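You operate a simulated robot arm through the tools that you are given. There is no shell and no other tool.

The job below is to be done with a simulated robot arm. You get a single attempt, and the scene is never put back.

TASK
Scrub the muddy sink bowl, then rinse bowl and brush.
Fine: use the soapy brush; put the brush back and turn the tap off. Set down upright: brush.

It is judged by the outcome, as a careful person would: the job done as asked, and still so three seconds after it is handed in. It fails if anything else is knocked over, pushed out of place, dropped, spilled or broken.

THE ROBOT
A 6-joint arm with a two-finger parallel gripper, fixed in place. Base frame: the origin is at the foot of the arm, x ahead of it, y to its left, z up; the work surface is at about z = 0.74. Readings come in m, degrees, newtons and seconds.
With the tool pointing down near the work surface it reaches from about 0.4 to 0.86 m from the base axis. Its first joint turns from -115.0 to 115.0 degrees. Payload 4.2 kg.
The TCP is the grasp point between the finger pads, 0.023 m short of the fingertips. In the tool frame z runs along the fingers and y along their closing line. The gripper opens to 0.094 m. The fingers are 0.038 m wide and 0.01 m thick; the gripper's body (0.054 by 0.096 m) begins 0.039 m behind the TCP.
Orientation is that of the tool frame in the base frame, as a unit quaternion [x, y, z, w]. With the fingers straight down and closing along the base's y, the tool's x points along the base's -x, its y along +y and its z along -z.

THE INTERFACE
- The arm moves only by the tool nudge_tool. Its argument "rows" is a list of rows, each a list of 7 numbers: the shift along the tool's x, y, z in mm, then the turn, a rotation vector about the tool's x, y, z in degrees, then the gripper command, from -1 (shut) to 1 (fully open), values between in proportion. In form: [[tx, ty, tz, wx, wy, wz, hand], ...]. A call has 1 to 20 rows; each row shifts and turns the commanded pose from where the row before left it, along the tool's axes as they then stand. Rows are played at 5 a second. More than 0.05 m and 8.6 degrees between two rows, or a gripper value outside its range, and nothing of the call is played. A pose out of reach is approached as far as the arm can. The call stops where the force on the tool passes 40 N (or 10 N more than at its start, if that is more) or the arm is blocked; 0.2 s more then pass. The fingers move at their own pace (about 0.108 m/s each) and stop on an object; they squeeze with about 36 N. The grip force told is the motor's: it shows also when the fingers shut on nothing. Time passes only in rows, and 0.2 s behind the last, so rows that do not move let the fingers close. It gives the time, the measured TCP pose, the force on the tool (base axes), the opening and the grip force at its end, in the units of the frame above (readings bear some noise), with the torque about the TCP (base axes, N m) and any sound that the robot's microphone picked up.
- Cameras (640 x 400 px; columns grow to the right, rows downward): "scene" is fixed at [0.4014, 0.6499, 1.6733]; the picture's right is [-0.99, -0.17, 0.00], its down [-0.11, 0.62, -0.77] and it looks along [0.13, -0.76, -0.63] (base axes); focal length 354 px, centre (320, 200). "wrist" rides on the gripper at [0.086, 0.016, -0.075] in the tool frame; the picture's right is [-0.18, 0.98, 0.00], its down [-0.58, -0.11, -0.81] and it looks along [-0.79, -0.15, 0.59] (tool axes); focal length 243 px, centre (320, 200). There is no depth. A picture from a camera that has moved, and an enlarged one, comes with that camera's place and axes in the base frame and with its lens.
- get_image(camera): a new picture of that camera. The clock stands still meanwhile.
- move_column(by): slides the trunk up (or, below 0, down) by that many m; the arm rides with it, the base frame stays. It gives what a move gives, with no picture.
- zoom(camera, box): a new picture of the part [left, top, right, bottom] of that camera's present view, enlarged. The clock stands still meanwhile.
- job_done(): hands the job in; it is judged then, once.

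Nothing tells you positions but the pictures and the camera data. Unless the task says otherwise, let go and move clear before handing in.

The tools are called as name(argument=value, ...) on one line, values as JSON. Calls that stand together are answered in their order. nudge_tool: Moves the arm, as the interface text tells. Its arguments: {"type":"object","properties":{"rows":{"type":"array","items":{"type":"array","items":{"type":"number"}}}},"required":["rows"]} The other tools are called the same way: move_column (by) slides the trunk up or down; get_image (camera) takes a picture; zoom (camera, box) takes an enlarged picture of a part of a camera's view; job_done () hands the job in.

At the start:

```text
clock: 0.0
ee_pos: [0.4672, -0.3823, 1.2033]
orientation: [0.0, 1.0, 0.001, 0.0]
ft_force: [0.3, 0.8, -0.3]
ft_torque: [-0.01, 0.01, 0.01]
width: 0.0942
finger_force: 0.1
trunk travel left (down, up): [-0.75, 0.24]
```

scene: 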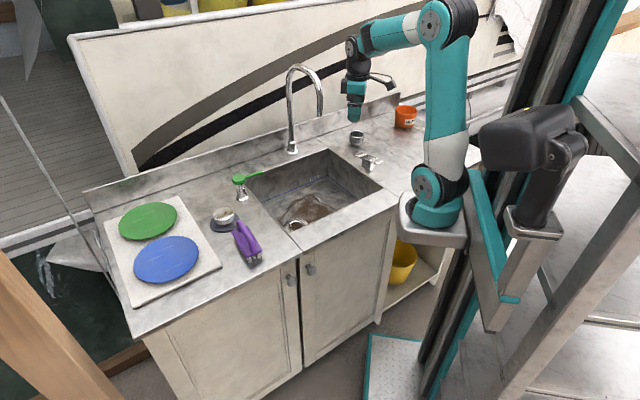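
wrist: 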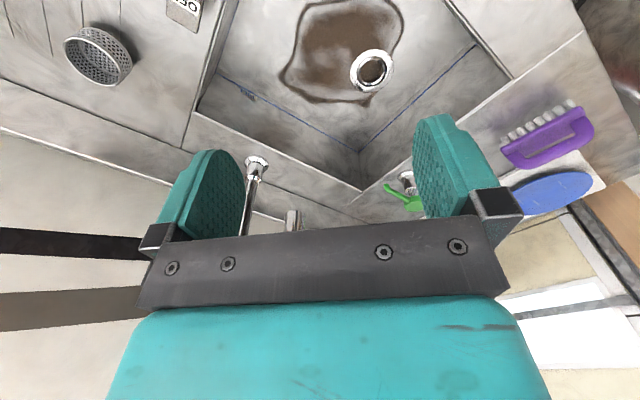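

I see a sink with a mud stain in its bowl, a purple brush on the counter to the sink's left in the picture, a green thing (perhaps a soap pump or tap handle), a tap and a strainer. I will zoom in to identify these before moving.

zoom(camera="scene", box=[200, 160, 300, 280])

zoom(camera="scene", box=[240, 130, 400, 240])

zoom(camera="scene", box=[260, 50, 440, 180])

zoom(camera="wrist", box=[0, 0, 320, 200])

zoom(camera="wrist", box=[320, 0, 640, 240])

```text
3.33 times, centred on (250, 220) of scene
camera zoom: at [0.4014, 0.6499, 1.6733], right [-0.99, -0.17, 0.0], down [-0.11, 0.62, -0.77], along [0.13, -0.76, -0.63], focal length 1180 px, centre (553, 133)
```

zoom: 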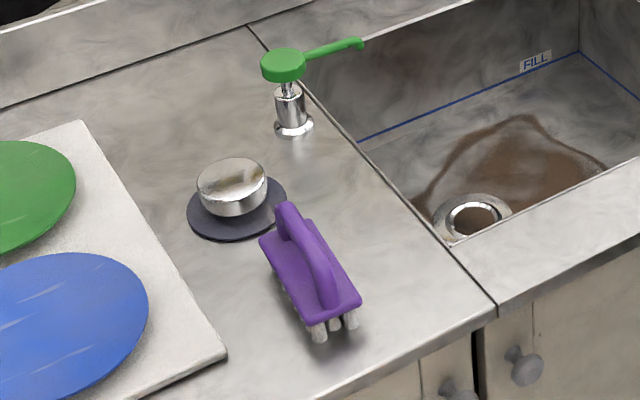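

```text
3.64 times, centred on (320, 185) of scene
camera zoom: at [0.4014, 0.6499, 1.6733], right [-0.99, -0.17, 0.0], down [-0.11, 0.62, -0.77], along [0.13, -0.76, -0.63], focal length 1288 px, centre (320, 254)
```

zoom: 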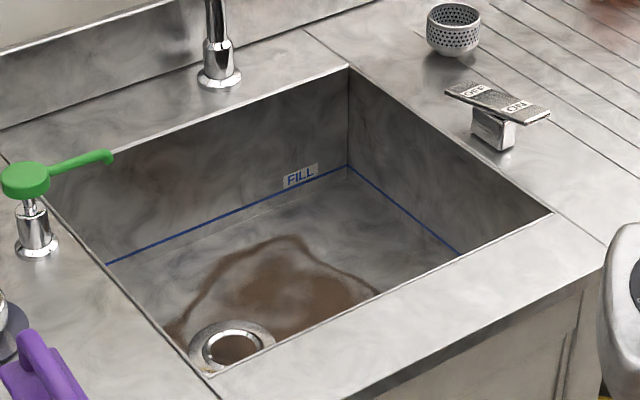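

```text
3.08 times, centred on (350, 115) of scene
camera zoom: at [0.4014, 0.6499, 1.6733], right [-0.99, -0.17, 0.0], down [-0.11, 0.62, -0.77], along [0.13, -0.76, -0.63], focal length 1090 px, centre (228, 462)
```

zoom: 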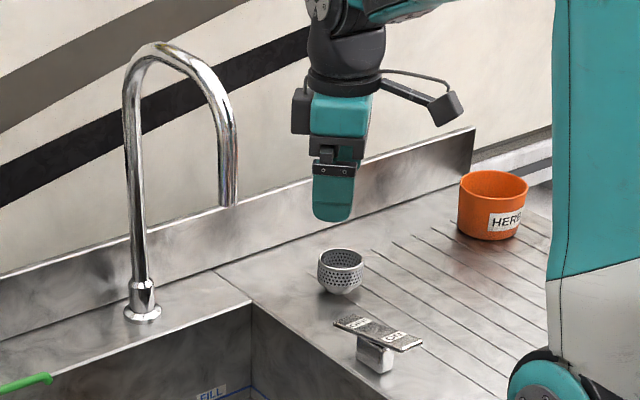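

```text
2.00 times, centred on (160, 100) of wrist
camera zoom: at [0.3807, -0.3666, 1.2788], right [0.18, 0.98, 0.0], down [0.58, -0.11, 0.81], along [0.79, -0.15, -0.59], focal length 485 px, centre (640, 400)
```

zoom: 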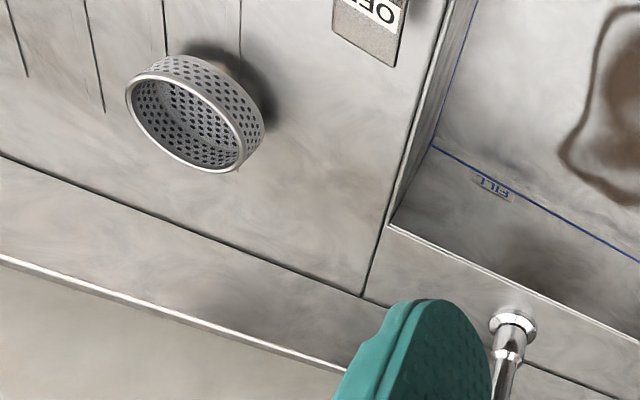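

```text
1.67 times, centred on (480, 120) of wrist
camera zoom: at [0.3807, -0.3666, 1.2788], right [0.18, 0.98, 0.0], down [0.58, -0.11, 0.81], along [0.79, -0.15, -0.59], focal length 404 px, centre (53, 333)
```

zoom: 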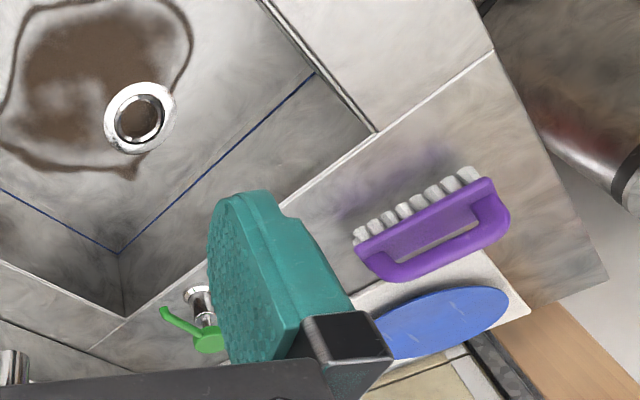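

The scene looks rotated 45° relative to the base: the counter rim is at z≈0.90, the sink floor at ≈0.74, the brush at about (0.73, -0.02), and the drain at about (0.655, -0.305). I'll swing over to look at the brush, the pump and the stopper close up.

nudge_tool(rows=[[0, 40, 0, 0, 0, 0, 1], [0, 40, 0, 0, 0, 0, 1], [0, 40, 0, 0, 0, 0, 1], [0, 40, 0, 0, 0, 0, 1], [0, 40, 0, 0, 0, 0, 1], [0, 40, 0, 0, 0, 0, 1], [0, 40, 0, 0, 0, 0, 1], [0, 40, 0, 0, 0, 0, 1], [0, 40, 0, 0, 0, 0, 1], [0, 40, 0, 0, 0, 0, 1]])

get_image(camera="wrist")

get_image(camera="scene")

```text
clock: 2.2
ee_pos: [0.4672, 0.0182, 1.2023]
orientation: [0.0, 1.0, 0.0, 0.0]
ft_force: [-0.5, -0.8, 1.0]
ft_torque: [0.02, -0.03, -0.03]
width: 0.094
finger_force: 0.0
trunk travel left (down, up): [-0.75, 0.24]
```

```text
taken
camera wrist: at [0.3811, 0.0346, 1.2781], right [0.18, 0.98, 0.0], down [0.58, -0.11, 0.81], along [0.79, -0.15, -0.59], focal length 243 px, centre (320, 200)
```

wrist: 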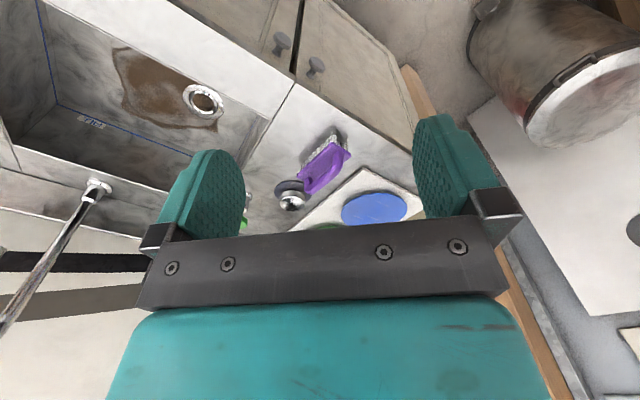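

```text
taken
```

scene: 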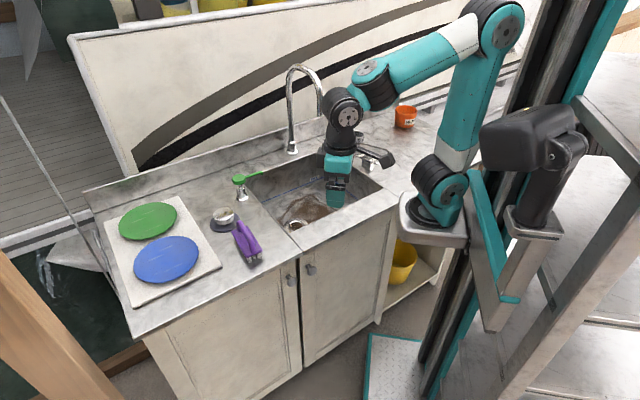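

zoom(camera="wrist", box=[240, 120, 420, 235])

zoom(camera="wrist", box=[0, 0, 320, 200])

zoom(camera="scene", box=[200, 190, 280, 280])

```text
3.48 times, centred on (330, 178) of wrist
camera zoom: at [0.3811, 0.0346, 1.2781], right [0.18, 0.98, 0.0], down [0.58, -0.11, 0.81], along [0.79, -0.15, -0.59], focal length 844 px, centre (285, 278)
```

zoom: 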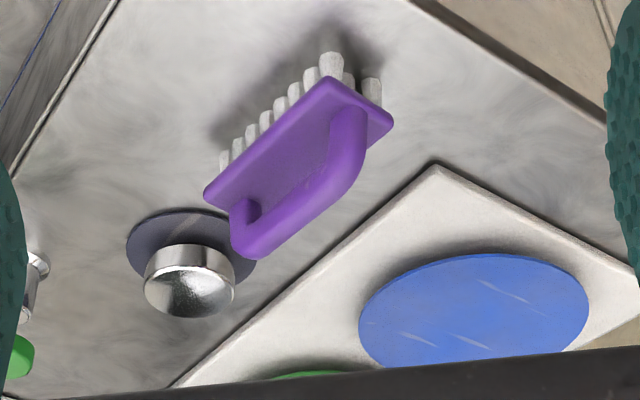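

```text
2.00 times, centred on (160, 100) of wrist
camera zoom: at [0.3811, 0.0346, 1.2781], right [0.18, 0.98, 0.0], down [0.58, -0.11, 0.81], along [0.79, -0.15, -0.59], focal length 485 px, centre (640, 400)
```

zoom: 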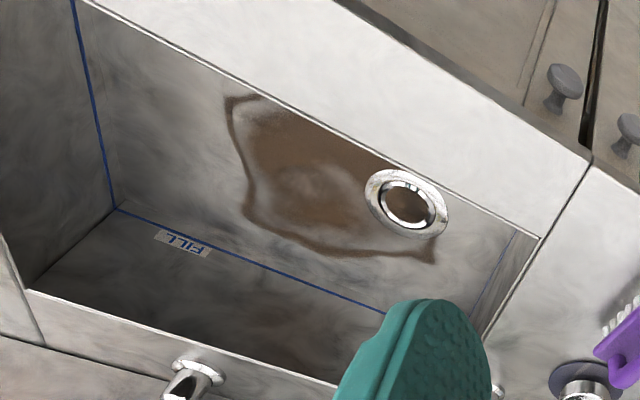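

```text
4.44 times, centred on (240, 235) of scene
camera zoom: at [0.4014, 0.6499, 1.6733], right [-0.99, -0.17, 0.0], down [-0.11, 0.62, -0.77], along [0.13, -0.76, -0.63], focal length 1574 px, centre (676, 44)
```

zoom: 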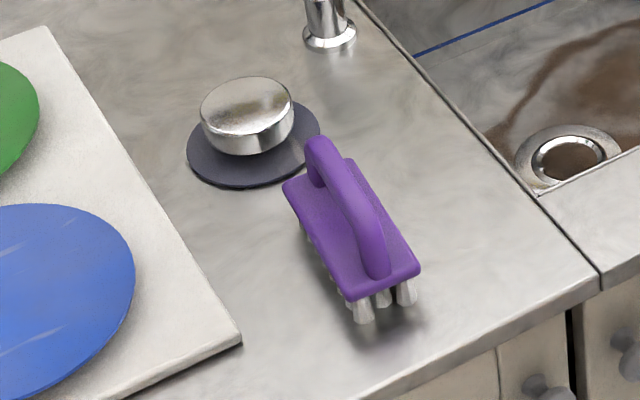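

The brush is a purple D-handle plate with white tufts and no soap visible; the pump's green spout hangs over the bowl's left side. Next I'll inspect the ON/OFF tap lever from closer.

nudge_tool(rows=[[0, -40, 0, 0, 0, 0, 1], [0, -40, 0, 0, 0, 0, 1], [0, -40, 0, 0, 0, 0, 1], [0, -40, 0, 0, 0, 0, 1], [0, -40, 0, 0, 0, 0, 1], [0, -40, 0, 0, 0, 0, 1], [0, -40, 0, 0, 0, 0, 1], [0, -40, 0, 0, 0, 0, 1], [37, -30, 0, 0, 0, 0, 1], [37, -30, 0, 0, 0, 0, 1], [37, -30, 0, 0, 0, 0, 1], [37, -30, 0, 0, 0, 0, 1], [37, -30, 0, 0, 0, 0, 1]])

get_image(camera="wrist")

zoom(camera="wrist", box=[200, 40, 440, 190])

zoom(camera="scene", box=[340, 130, 400, 190])

```text
clock: 5.0
ee_pos: [0.2819, -0.4507, 1.2025]
orientation: [-0.001, 1.0, 0.001, 0.0]
ft_force: [0.3, 0.8, -1.0]
ft_torque: [-0.07, 0.03, 0.0]
width: 0.0939
finger_force: 0.0
trunk travel left (down, up): [-0.75, 0.24]
```

```text
taken
camera wrist: at [0.196, -0.4353, 1.2781], right [0.18, 0.98, 0.0], down [0.58, -0.11, 0.81], along [0.79, -0.15, -0.59], focal length 243 px, centre (320, 200)
```

wrist: 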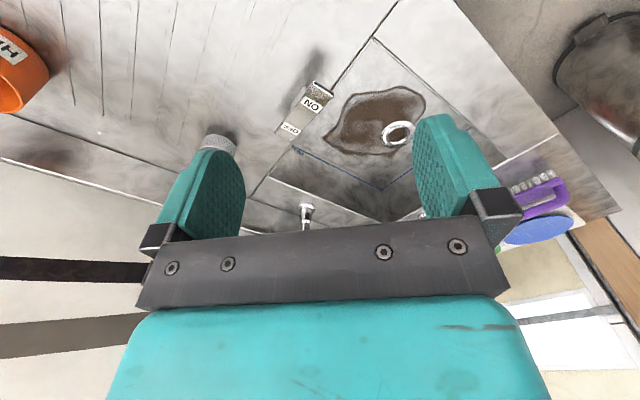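

```text
2.67 times, centred on (320, 115) of wrist
camera zoom: at [0.196, -0.4353, 1.2781], right [0.18, 0.98, 0.0], down [0.58, -0.11, 0.81], along [0.79, -0.15, -0.59], focal length 647 px, centre (320, 427)
```

zoom: 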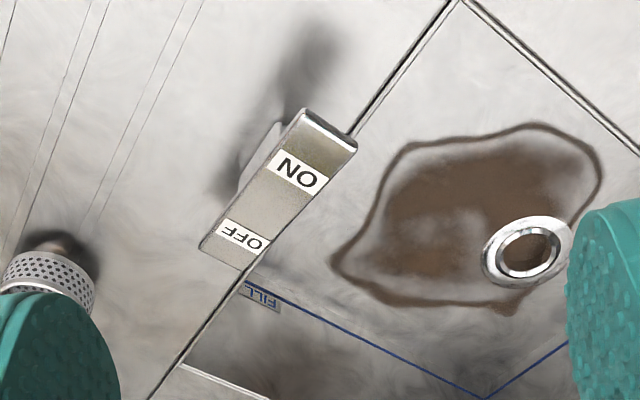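

```text
6.67 times, centred on (370, 160) of scene
camera zoom: at [0.4014, 0.6499, 1.6733], right [-0.99, -0.17, 0.0], down [-0.11, 0.62, -0.77], along [0.13, -0.76, -0.63], focal length 2361 px, centre (-13, 467)
```

zoom: 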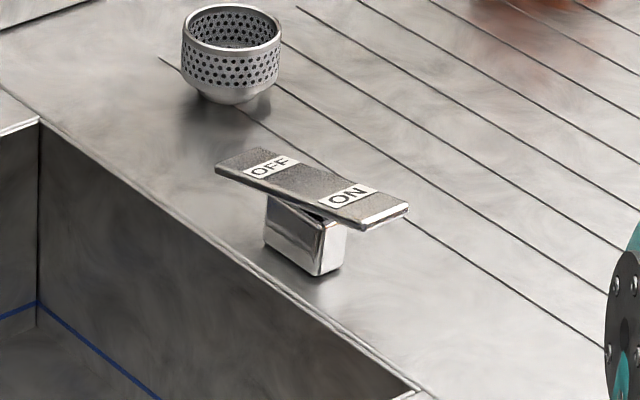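

The tap lever is a rocker plate lying along the counter's depth: ON end raised at about (0.392, -0.485, 0.955), OFF end low at about (0.438, -0.530, 0.941). I'll check the arm's stance and the pump before deciding the order.

get_image(camera="scene")

zoom(camera="scene", box=[220, 155, 320, 235])

```text
taken
```

scene: 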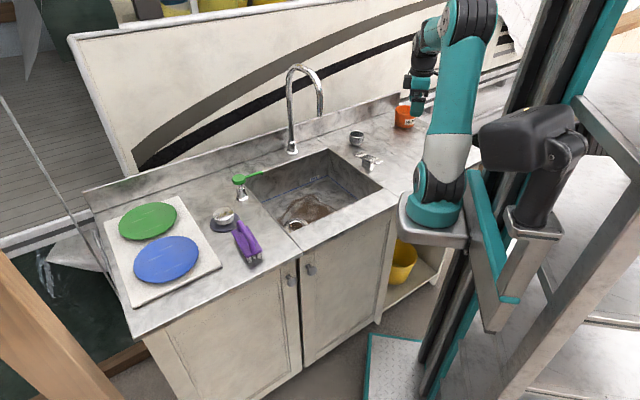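

```text
5.00 times, centred on (270, 195) of scene
camera zoom: at [0.4014, 0.6499, 1.6733], right [-0.99, -0.17, 0.0], down [-0.11, 0.62, -0.77], along [0.13, -0.76, -0.63], focal length 1770 px, centre (570, 225)
```

zoom: 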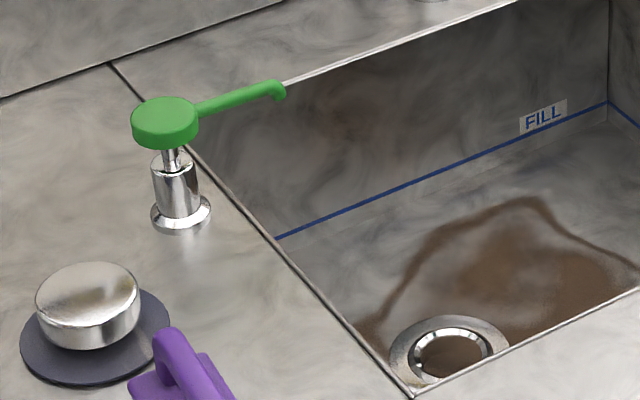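

The lever seesaws, so pressing either end down sets it. The pump head I place at about (0.831, -0.250, 0.983), with its spout tip over the bowl at about (0.767, -0.303). I'll go there for a closer look at the pump.

nudge_tool(rows=[[-37, 30, 0, 0, 0, 0, 1], [-37, 30, 0, 0, 0, 0, 1], [-37, 30, 0, 0, 0, 0, 1], [-37, 30, 0, 0, 0, 0, 1], [-37, 30, 0, 0, 0, 0, 1], [-20, 40, 0, 0, 0, 0, 1], [-20, 40, 0, 0, 0, 0, 1], [-20, 30, 0, 0, 0, 0, 1], [-20, 0, 0, 0, 0, 0, 1], [-30, 0, 0, 0, 0, 0, 1], [-30, 0, 10, 0, 0, 0, 1], [-30, 0, 10, 0, 0, 0, 1], [-30, -15, 15, 0, 0, 0, 1], [-30, -15, 15, 0, 0, 0, 1]])

get_image(camera="wrist")

get_image(camera="scene")

```text
clock: 8.0
ee_pos: [0.6968, -0.2234, 1.1552]
orientation: [-0.001, 1.0, 0.0, 0.001]
ft_force: [-0.3, 0.2, 1.4]
ft_torque: [-0.02, -0.01, 0.0]
width: 0.0942
finger_force: 0.1
trunk travel left (down, up): [-0.75, 0.24]
```

```text
taken
camera wrist: at [0.6099, -0.2075, 1.2307], right [0.18, 0.98, 0.0], down [0.58, -0.11, 0.81], along [0.79, -0.15, -0.59], focal length 243 px, centre (320, 200)
```

wrist: 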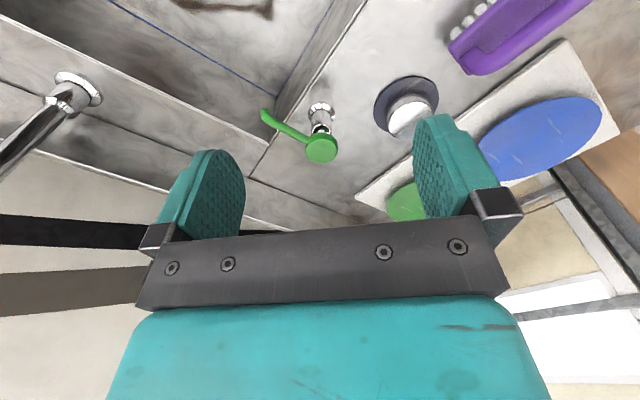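

```text
taken
```

scene: 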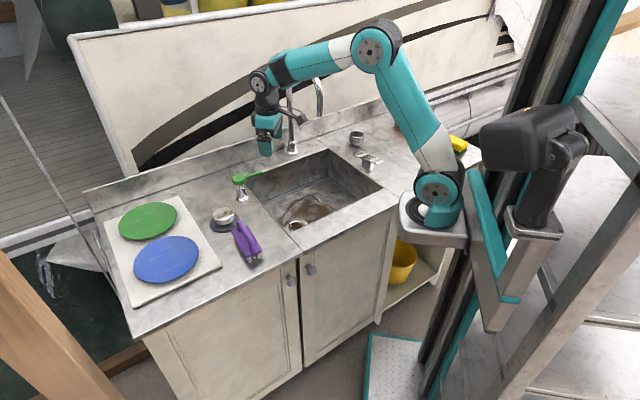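

The pump is clear in view between the fingers. I'll zoom for its exact location and for a closer look at the brush tufts.

zoom(camera="wrist", box=[240, 80, 400, 180])

zoom(camera="wrist", box=[420, 0, 640, 140])

```text
4.00 times, centred on (320, 130) of wrist
camera zoom: at [0.6099, -0.2075, 1.2307], right [0.18, 0.98, 0.0], down [0.58, -0.11, 0.81], along [0.79, -0.15, -0.59], focal length 970 px, centre (320, 480)
```

zoom: 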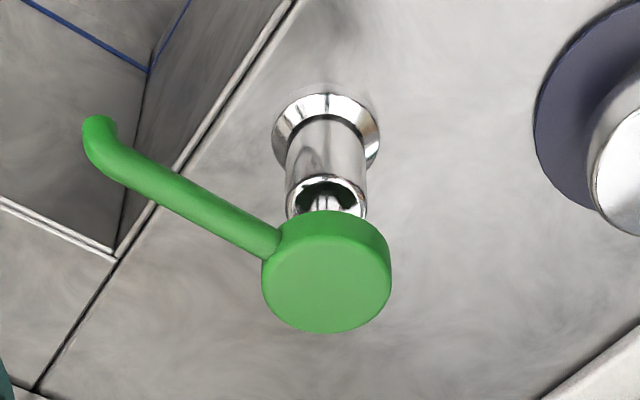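

```text
2.86 times, centred on (530, 70) of wrist
camera zoom: at [0.6099, -0.2075, 1.2307], right [0.18, 0.98, 0.0], down [0.58, -0.11, 0.81], along [0.79, -0.15, -0.59], focal length 693 px, centre (-280, 571)
```

zoom: 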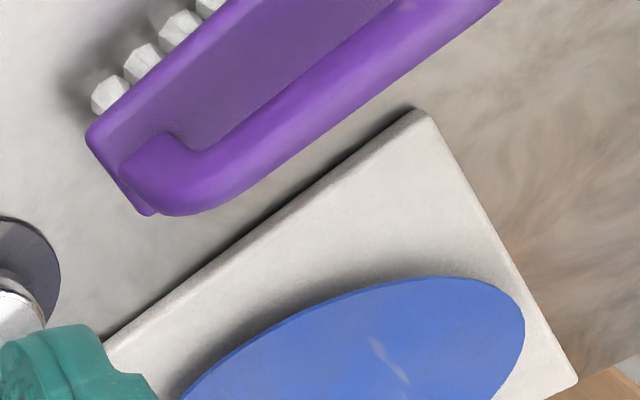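

The pump and head are confirmed, and the brush tufts look plain from here. I'll move above the brush and turn the hand so its fingers close across the handle bar, with the camera on the far side and the tool leaning 20° toward the front of the counter to keep clear of the spout later.

nudge_tool(rows=[[0, 30, -10, 0, 0, 0, 1], [0, 30, -10, 0, 0, 0, 1], [0, 35, -10, 0, 0, 0, 1], [0, 35, -10, 0, 0, 0, 1], [0, 35, -5, 0, 0, 0, 1], [0, 30, 0, 0, 0, 0, 1], [0, 0, 0, 0, 0, -8, 1], [0, 0, 0, 0, 0, -8, 1], [0, 0, 0, 0, 0, -8, 1], [0, 0, 0, 0, 0, -8, 1]])

nudge_tool(rows=[[0, 0, 0, 0, 0, -8.25, 1], [0, 0, 0, 0, 0, -8.25, 1], [0, 0, 0, 0, 0, -8.25, 1], [0, 0, 0, 0, 0, -8.25, 1], [0, 0, 0, 0, 0, -8.25, 1], [0, 0, 0, 0, 0, -8.25, 1], [0, 0, 0, 0, 0, -8.25, 1], [0, 0, 0, 0, 0, -8.25, 1], [0, 0, 0, 0, 0, -8.25, 1], [0, 0, 0, 0, 0, -8.25, 1], [0, 0, 0, 0, 0, -8.25, 1], [0, 0, 0, 0, 0, -8.25, 1], [0, 0, 0, 0, 0, 0, 1]])

get_image(camera="wrist")

get_image(camera="scene")

```text
clock: 10.2
ee_pos: [0.6958, -0.0269, 1.1977]
orientation: [-0.277, 0.961, 0.0, 0.0]
ft_force: [0.2, 0.7, -1.0]
ft_torque: [-0.01, 0.0, 0.01]
width: 0.0943
finger_force: 0.0
trunk travel left (down, up): [-0.75, 0.24]
```

```text
clock: 13.0
ee_pos: [0.6952, -0.0263, 1.1966]
orientation: [0.91, -0.414, 0.0, 0.0]
ft_force: [0.1, 0.1, -0.2]
ft_torque: [0.0, 0.02, 0.01]
width: 0.0942
finger_force: 0.1
trunk travel left (down, up): [-0.75, 0.24]
```

```text
taken
camera wrist: at [0.7413, -0.1037, 1.2737], right [-0.86, -0.51, 0.0], down [-0.3, 0.51, 0.81], along [-0.41, 0.69, -0.59], focal length 243 px, centre (320, 200)
```

wrist: 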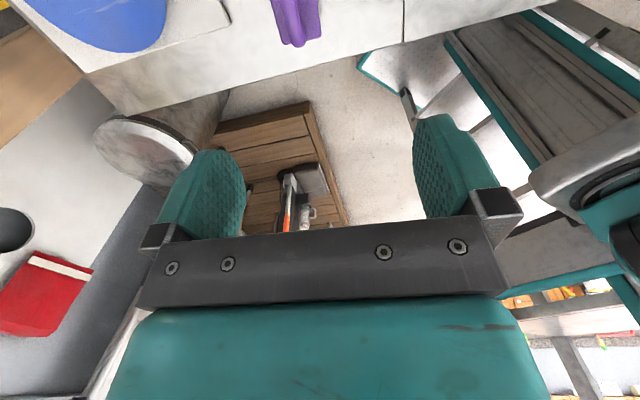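

```text
taken
```

scene: 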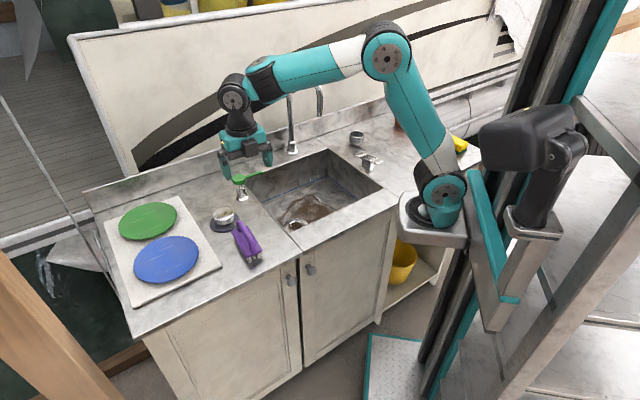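

The turn worked; the tool's x now points along the bar direction (about -49°). Now I'll tilt 20° and come to a pre-grasp 10 cm up the tool axis from the handle.

nudge_tool(rows=[[0, 0, 0, 0, 6.67, 0, 1], [0, 0, 0, 0, 6.67, 0, 1], [0, 0, 0, 0, 6.66, 0, 1], [-14, -7.6, 32.1, 0, 0, 0, 1], [-14, -7.6, 32.1, 0, 0, 0, 1], [-14, -7.6, 32.1, 0, 0, 0, 1], [-14, -7.6, 32.1, 0, 0, 0, 1], [0, 0, 0, 0, 0, 0, 1]])

get_image(camera="wrist")

zoom(camera="scene", box=[190, 150, 310, 280])

```text
clock: 14.8
ee_pos: [0.7147, 0.0005, 1.059]
orientation: [0.896, -0.408, 0.158, 0.071]
ft_force: [-0.1, -0.5, 0.7]
ft_torque: [0.01, -0.01, 0.0]
width: 0.094
finger_force: 0.1
trunk travel left (down, up): [-0.75, 0.24]
```

```text
taken
camera wrist: at [0.7386, -0.0525, 1.1588], right [-0.85, -0.52, -0.06], down [-0.46, 0.69, 0.56], along [-0.24, 0.51, -0.83], focal length 243 px, centre (320, 200)
```

wrist: 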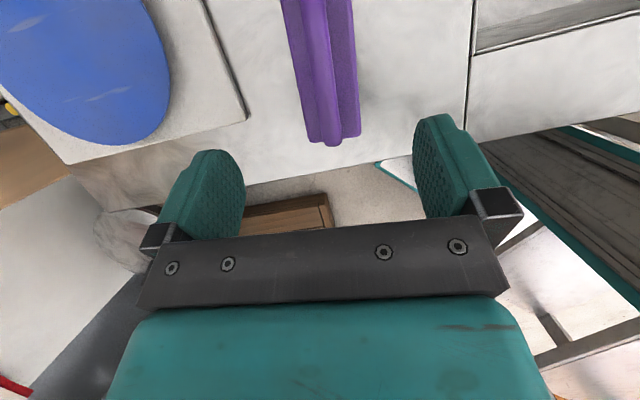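

```text
3.08 times, centred on (250, 215) of scene
camera zoom: at [0.4014, 0.6499, 1.6733], right [-0.99, -0.17, 0.0], down [-0.11, 0.62, -0.77], along [0.13, -0.76, -0.63], focal length 1090 px, centre (535, 154)
```

zoom: 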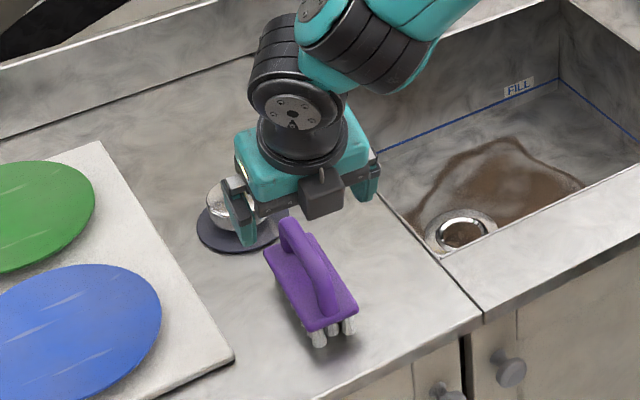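

The brush is centred under the fingers and nearly aligned. I'll zoom the wrist view to check the sideways offset of the handle bar.

zoom(camera="wrist", box=[240, 0, 400, 160])

```text
2.50 times, centred on (320, 80) of wrist
camera zoom: at [0.7386, -0.0525, 1.1588], right [-0.85, -0.52, -0.06], down [-0.46, 0.69, 0.56], along [-0.24, 0.51, -0.83], focal length 606 px, centre (320, 500)
```

zoom: 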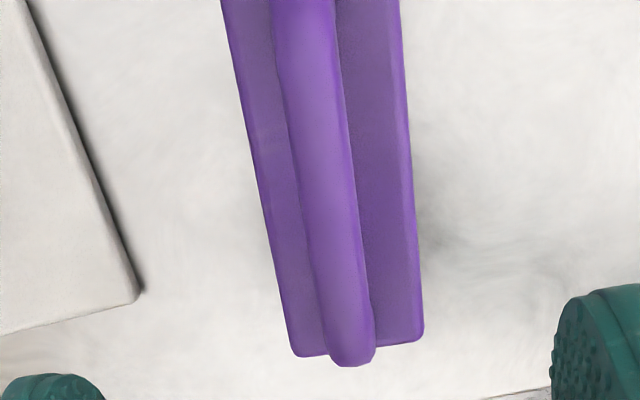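

The bar lies within about 2 mm of the tool's centre plane. I'll descend along the tool axis and close on the handle.

nudge_tool(rows=[[0, 2, 25, 0, 0, 0, 1], [0, 0, 25, 0, 0, 0, 1], [0, 0, 25, 0, 0, 0, 1], [0, 0, 15, 0, 0, 0, 1], [0, 0, 10, 0, 0, 0, 1], [0, 0, 0, 0, 0, 0, 1]])

get_image(camera="wrist")

zoom(camera="scene", box=[200, 180, 300, 280])

```text
clock: 16.2
ee_pos: [0.7337, -0.0286, 0.9632]
orientation: [0.896, -0.408, 0.158, 0.072]
ft_force: [-0.7, 0.1, 0.0]
ft_torque: [-0.02, -0.02, 0.0]
width: 0.0941
finger_force: 0.1
trunk travel left (down, up): [-0.75, 0.24]
```

```text
taken
camera wrist: at [0.759, -0.0808, 1.0644], right [-0.85, -0.52, -0.06], down [-0.46, 0.69, 0.56], along [-0.24, 0.51, -0.83], focal length 243 px, centre (320, 200)
```

wrist: 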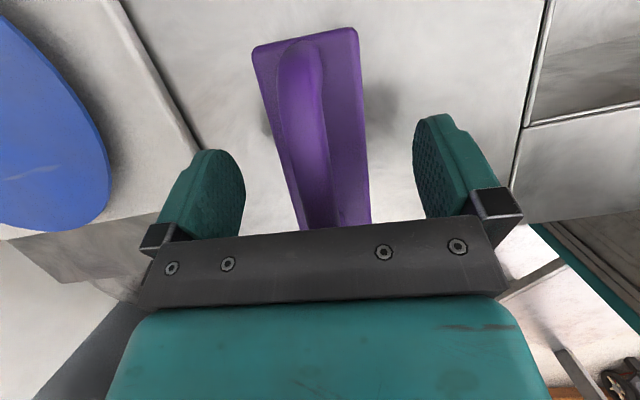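

```text
4.00 times, centred on (250, 230) of scene
camera zoom: at [0.4014, 0.6499, 1.6733], right [-0.99, -0.17, 0.0], down [-0.11, 0.62, -0.77], along [0.13, -0.76, -0.63], focal length 1416 px, centre (600, 80)
```

zoom: 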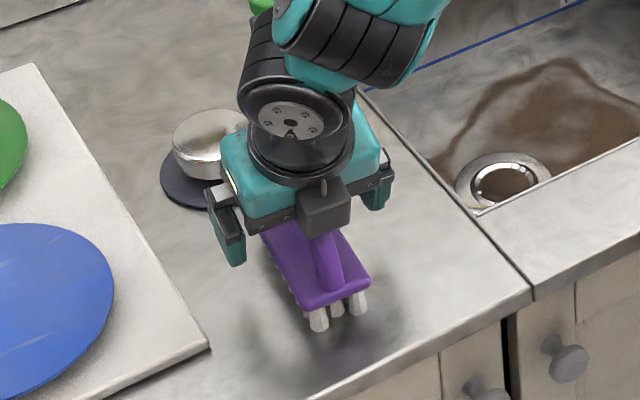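

zoom(camera="wrist", box=[230, 110, 430, 240])

```text
3.08 times, centred on (330, 175) of wrist
camera zoom: at [0.759, -0.0808, 1.0644], right [-0.85, -0.52, -0.06], down [-0.46, 0.69, 0.56], along [-0.24, 0.51, -0.83], focal length 746 px, centre (289, 277)
```

zoom: 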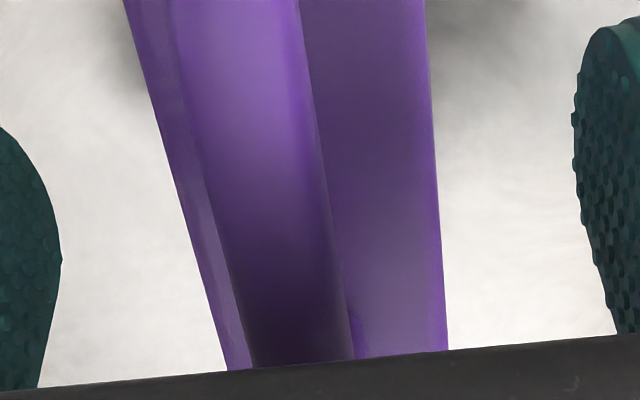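

The bar is about 2.6 mm off to one side; I'll correct that and close the fingers.

nudge_tool(rows=[[0, -2.6, 0, 0, 0, 0, 1], [0, 0, 0, 0, 0, 0, 0.2], [0, 0, 0, 0, 0, 0, -0.4], [0, 0, 0, 0, 0, 0, -1], [0, 0, 0, 0, 0, 0, -1], [0, 0, 0, 0, 0, 0, -1]])

get_image(camera="wrist")

```text
clock: 17.6
ee_pos: [0.735, -0.0262, 0.9638]
orientation: [0.896, -0.408, 0.158, 0.072]
ft_force: [0.1, -0.5, 0.1]
ft_torque: [-0.02, -0.08, 0.04]
width: 0.0149
finger_force: 35.9
trunk travel left (down, up): [-0.75, 0.24]
```

```text
taken
camera wrist: at [0.7609, -0.0788, 1.0649], right [-0.85, -0.52, -0.06], down [-0.46, 0.69, 0.56], along [-0.24, 0.51, -0.83], focal length 243 px, centre (320, 200)
```

wrist: 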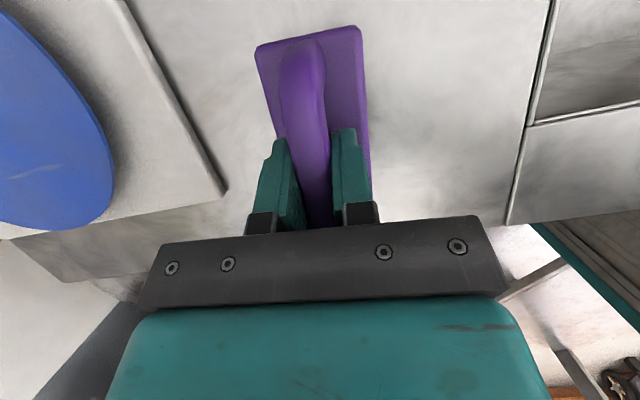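

The handle is gripped (opening 14.9 mm). I note this pose for putting the brush back: TCP (0.735, -0.026, 0.964). Now I lift straight up and look at the tufts.

nudge_tool(rows=[[6.8, 0, -18.8, 0, 0, 0, -1], [13.7, 0, -37.6, 0, 0, 0, -1], [13.7, 0, -37.6, 0, 0, 0, -1], [13.7, 0, -37.6, 0, 0, 0, -1], [13.7, 0, -37.6, 0, 0, 0, -1], [0, 0, 0, 0, 0, 0, -1]])

get_image(camera="wrist")

zoom(camera="scene", box=[190, 110, 310, 230])

```text
clock: 19.0
ee_pos: [0.736, -0.025, 1.1458]
orientation: [0.897, -0.407, 0.157, 0.072]
ft_force: [-0.8, -0.2, 0.3]
ft_torque: [0.0, 0.03, -0.03]
width: 0.0001
finger_force: 35.7
trunk travel left (down, up): [-0.75, 0.24]
```

```text
taken
camera wrist: at [0.7612, -0.0782, 1.2458], right [-0.85, -0.52, -0.06], down [-0.46, 0.69, 0.56], along [-0.24, 0.51, -0.83], focal length 243 px, centre (320, 200)
```

wrist: 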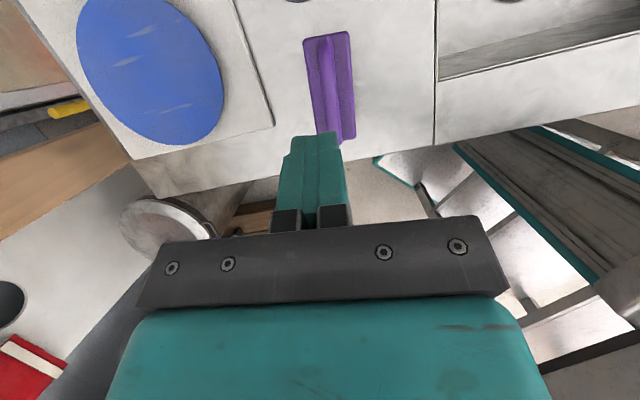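

```text
3.33 times, centred on (250, 170) of scene
camera zoom: at [0.4014, 0.6499, 1.6733], right [-0.99, -0.17, 0.0], down [-0.11, 0.62, -0.77], along [0.13, -0.76, -0.63], focal length 1180 px, centre (553, 300)
```

zoom: 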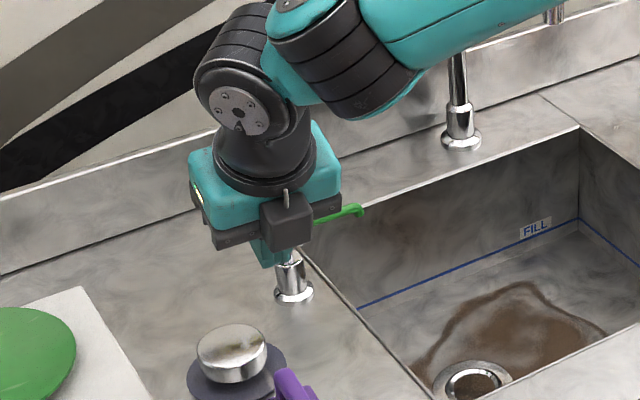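

The brush slipped out of the grip and stayed on the counter, so my grip was too high on the bar. I'll check whether it is still upright and in place.

zoom(camera="scene", box=[200, 190, 280, 280])

zoom(camera="wrist", box=[260, 0, 400, 160])

```text
4.44 times, centred on (240, 235) of scene
camera zoom: at [0.4014, 0.6499, 1.6733], right [-0.99, -0.17, 0.0], down [-0.11, 0.62, -0.77], along [0.13, -0.76, -0.63], focal length 1574 px, centre (676, 44)
```

zoom: 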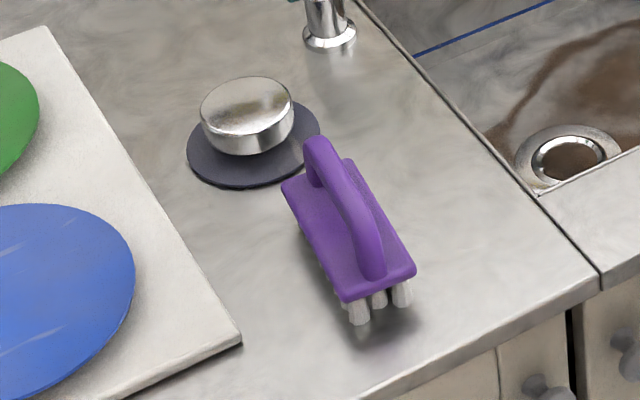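

```text
2.50 times, centred on (330, 80) of wrist
camera zoom: at [0.7612, -0.0782, 1.2458], right [-0.85, -0.52, -0.06], down [-0.46, 0.69, 0.56], along [-0.24, 0.51, -0.83], focal length 606 px, centre (295, 500)
```

zoom: 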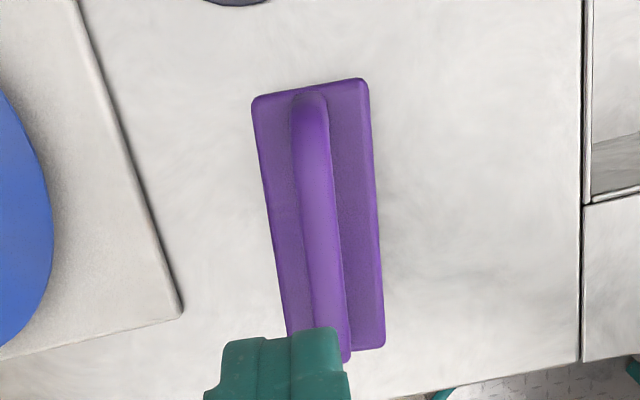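

The brush is still upright and essentially where it was. I'll come down again with the fingers only partly open (so they straddle just the bar), stopping to check height before closing.

nudge_tool(rows=[[0, 0, 0, 0, 0, 0, -0.15], [-13.7, 0, 37.6, 0, 0, 0, -0.15], [-13.7, 0, 37.6, 0, 0, 0, -0.15], [-13.7, 0, 37.6, 0, 0, 0, -0.15], [-10.3, 0, 28.2, 0, 0, 0, -0.15], [-5.1, 0, 14.1, 0, 0, 0, -0.15], [0, 0, 0, 0, 0, 0, -0.15]])

zoom(camera="wrist", box=[230, 30, 430, 240])

zoom(camera="scene", box=[210, 190, 290, 270])

```text
clock: 20.6
ee_pos: [0.737, -0.0262, 0.9779]
orientation: [0.896, -0.408, 0.158, 0.072]
ft_force: [0.2, 0.9, -0.1]
ft_torque: [0.04, -0.04, 0.02]
width: 0.0399
finger_force: 0.1
trunk travel left (down, up): [-0.75, 0.24]
```

```text
1.90 times, centred on (330, 135) of wrist
camera zoom: at [0.762, -0.0798, 1.0791], right [-0.85, -0.51, -0.06], down [-0.46, 0.69, 0.56], along [-0.24, 0.51, -0.83], focal length 462 px, centre (301, 324)
```

zoom: 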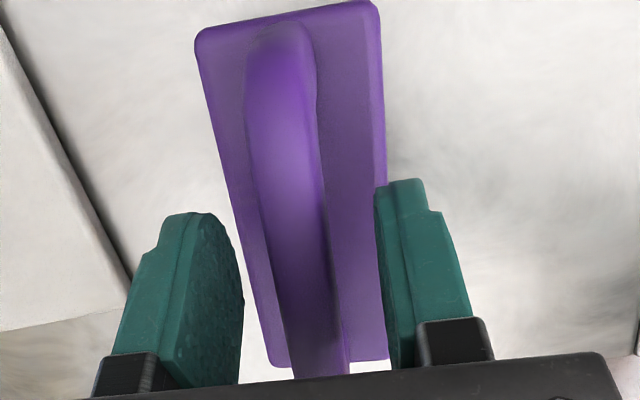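

```text
5.00 times, centred on (250, 230) of scene
camera zoom: at [0.4014, 0.6499, 1.6733], right [-0.99, -0.17, 0.0], down [-0.11, 0.62, -0.77], along [0.13, -0.76, -0.63], focal length 1770 px, centre (670, 50)
```

zoom: 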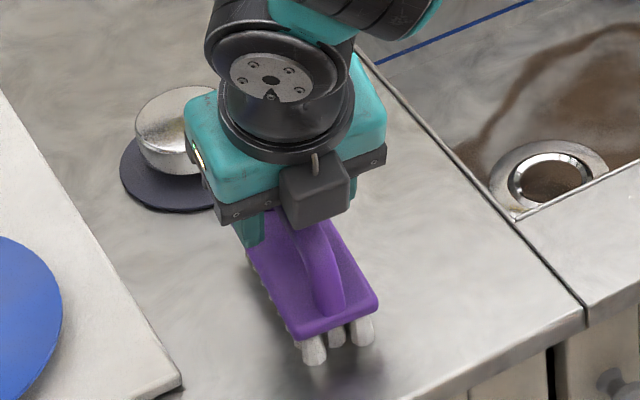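

The plate (0.05 x 0.12, top at about z=0.925) is centred under the tool, turned about 2.5° from my fingers. I'll correct the yaw, go a bit deeper (TCP about z=0.958), and close.

nudge_tool(rows=[[0, 0, 0, 0, 0, 2.4, -0.15], [-3.4, 0, 9.4, 0, 0, 0, -0.15], [-1.7, 0, 4.7, 0, 0, 0, -0.15], [-1.4, 0, 3.8, 0, 0, 0, -0.15], [0, 0, 0, 0, 0, 0, -0.15]])

zoom(camera="wrist", box=[230, 30, 430, 240])

```text
clock: 21.8
ee_pos: [0.7367, -0.0271, 0.9616]
orientation: [0.887, -0.427, 0.162, 0.068]
ft_force: [-3.6, -0.7, 24.9]
ft_torque: [-0.15, 0.65, 0.0]
width: 0.0408
finger_force: 1.2
trunk travel left (down, up): [-0.75, 0.24]
```

```text
1.90 times, centred on (330, 135) of wrist
camera zoom: at [0.7582, -0.0811, 1.0628], right [-0.87, -0.48, -0.08], down [-0.44, 0.7, 0.56], along [-0.21, 0.52, -0.83], focal length 462 px, centre (301, 324)
```

zoom: 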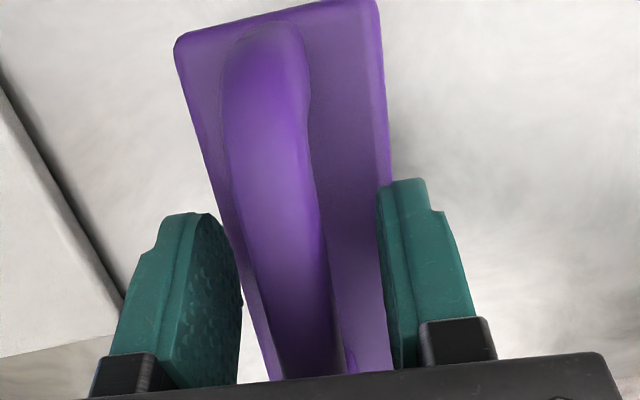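

The right fingertip's lower corner just touched the brush plate (25 N), so the plate is at about z=0.933 and this is the deepest the tilted fingers can go. I'll back off 3 mm, close, then lift only a few millimetres and check the hold.

nudge_tool(rows=[[2, 0, -5.6, 0, 0, 0, -0.15], [0, 0, 0, 0, 0, 0, -0.4], [0, 0, 0, 0, 0, 0, -0.7], [0, 0, 0, 0, 0, 0, -1], [0, 0, 0, 0, 0, 0, -1], [0, 0, 0, 0, 0, 0, -1]])

zoom(camera="wrist", box=[230, 30, 430, 240])

zoom(camera="scene", box=[210, 190, 290, 270])

```text
clock: 23.2
ee_pos: [0.7378, -0.0264, 0.9659]
orientation: [0.888, -0.427, 0.159, 0.068]
ft_force: [0.1, -0.5, -0.1]
ft_torque: [0.01, -0.01, -0.01]
width: 0.0152
finger_force: 35.9
trunk travel left (down, up): [-0.75, 0.24]
```

```text
1.90 times, centred on (330, 135) of wrist
camera zoom: at [0.7583, -0.0811, 1.0666], right [-0.87, -0.48, -0.08], down [-0.44, 0.7, 0.56], along [-0.22, 0.52, -0.82], focal length 462 px, centre (301, 324)
```

zoom: 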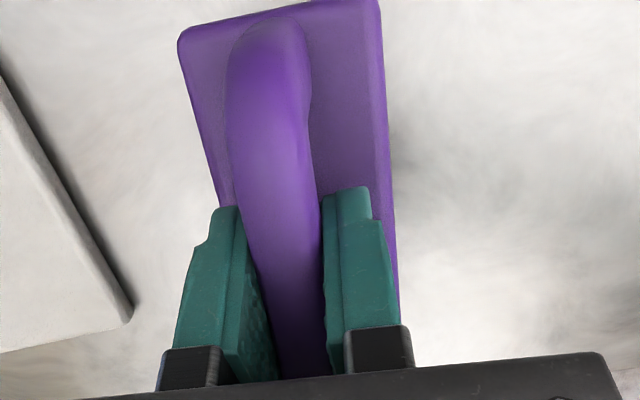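

```text
5.00 times, centred on (250, 230) of scene
camera zoom: at [0.4014, 0.6499, 1.6733], right [-0.99, -0.17, 0.0], down [-0.11, 0.62, -0.77], along [0.13, -0.76, -0.63], focal length 1770 px, centre (670, 50)
```

zoom: 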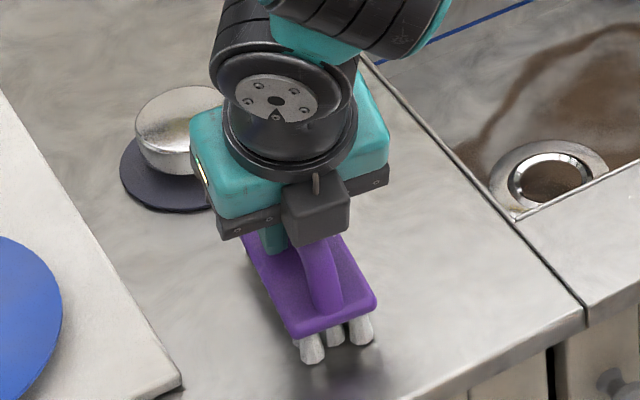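

nudge_tool(rows=[[0.7, 0, -1.9, 0, 0, 0, -1], [0.7, 0, -1.9, 0, 0, 0, -1], [0.7, 0, -1.9, 0, 0, 0, -1], [0, 0, 0, 0, 0, 0, -1]])

zoom(camera="scene", box=[210, 190, 290, 270])

zoom(camera="wrist", box=[230, 30, 430, 240])

```text
clock: 24.2
ee_pos: [0.7362, -0.0268, 0.9711]
orientation: [0.887, -0.427, 0.16, 0.068]
ft_force: [-0.9, -0.9, -1.6]
ft_torque: [0.01, 0.02, -0.01]
width: 0.0151
finger_force: 36.2
trunk travel left (down, up): [-0.75, 0.24]
```

```text
5.00 times, centred on (250, 230) of scene
camera zoom: at [0.4014, 0.6499, 1.6733], right [-0.99, -0.17, 0.0], down [-0.11, 0.62, -0.77], along [0.13, -0.76, -0.63], focal length 1770 px, centre (670, 50)
```

zoom: 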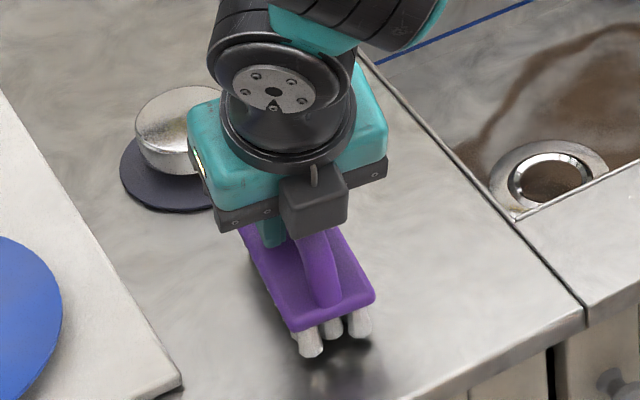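

```text
1.90 times, centred on (330, 135) of wrist
camera zoom: at [0.7586, -0.0812, 1.0723], right [-0.87, -0.48, -0.08], down [-0.44, 0.7, 0.56], along [-0.21, 0.52, -0.82], focal length 462 px, centre (301, 324)
```

zoom: 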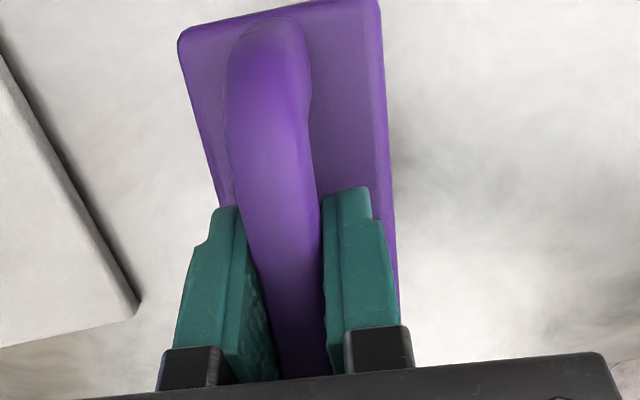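

Now the brush rises with the gripper (about 1.5 N weight). I'll continue lifting slowly and keep checking.

nudge_tool(rows=[[1.4, 0, -3.8, 0, 0, 0, -1], [1.7, 0, -4.7, 0, 0, 0, -1], [2.4, 0, -6.6, 0, 0, 0, -1], [3.4, 0, -9.4, 0, 0, 0, -1], [3.4, 0, -9.4, 0, 0, 0, -1], [3.4, 0, -9.4, 0, 0, 0, -1], [0, 0, 0, 0, 0, 0, -1]])

get_image(camera="scene")

get_image(camera="wrist")

```text
clock: 25.8
ee_pos: [0.7371, -0.0261, 1.0192]
orientation: [0.887, -0.427, 0.16, 0.068]
ft_force: [-0.5, -0.2, -1.3]
ft_torque: [-0.02, -0.02, -0.01]
width: 0.015
finger_force: 35.7
trunk travel left (down, up): [-0.75, 0.24]
```

```text
taken
```

scene: 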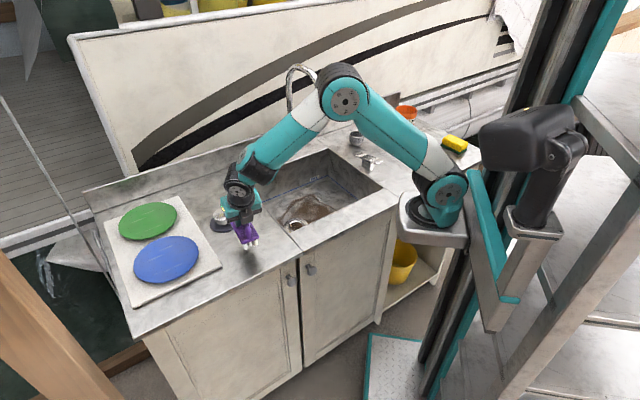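

```text
taken
camera wrist: at [0.7587, -0.0819, 1.1201], right [-0.87, -0.48, -0.08], down [-0.44, 0.7, 0.56], along [-0.21, 0.52, -0.82], focal length 243 px, centre (320, 200)
```

wrist: 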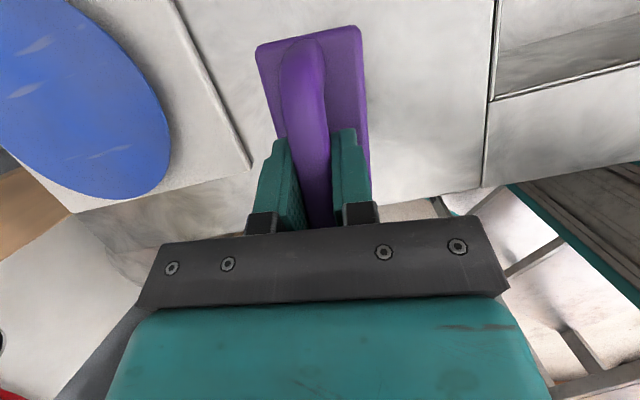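

The brush is held firmly in the air. There's also a yellow sponge on the drainboard (not to be used). I'll zoom in on the bristles for any visible soap.

zoom(camera="scene", box=[220, 205, 270, 255])

zoom(camera="scene", box=[420, 120, 480, 170])

```text
8.00 times, centred on (245, 230) of scene
camera zoom: at [0.4014, 0.6499, 1.6733], right [-0.99, -0.17, 0.0], down [-0.11, 0.62, -0.77], along [0.13, -0.76, -0.63], focal length 2833 px, centre (920, -40)
```

zoom: 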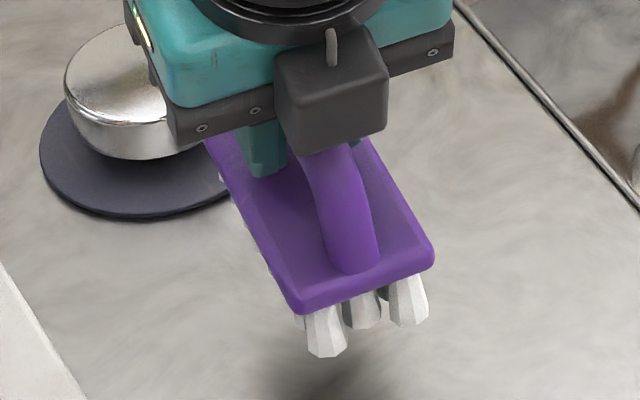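

```text
8.00 times, centred on (450, 145) of scene
camera zoom: at [0.4014, 0.6499, 1.6733], right [-0.99, -0.17, 0.0], down [-0.11, 0.62, -0.77], along [0.13, -0.76, -0.63], focal length 2833 px, centre (-720, 640)
```

zoom: 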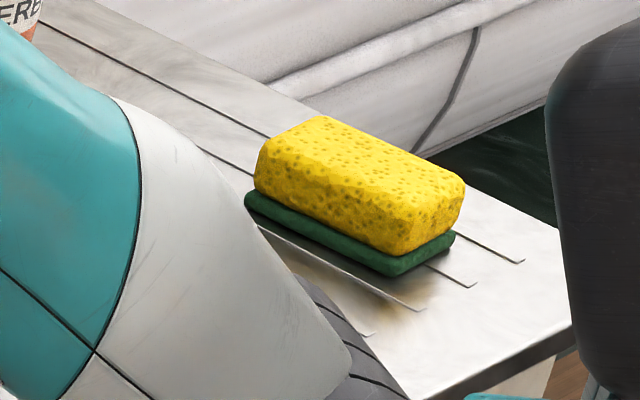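

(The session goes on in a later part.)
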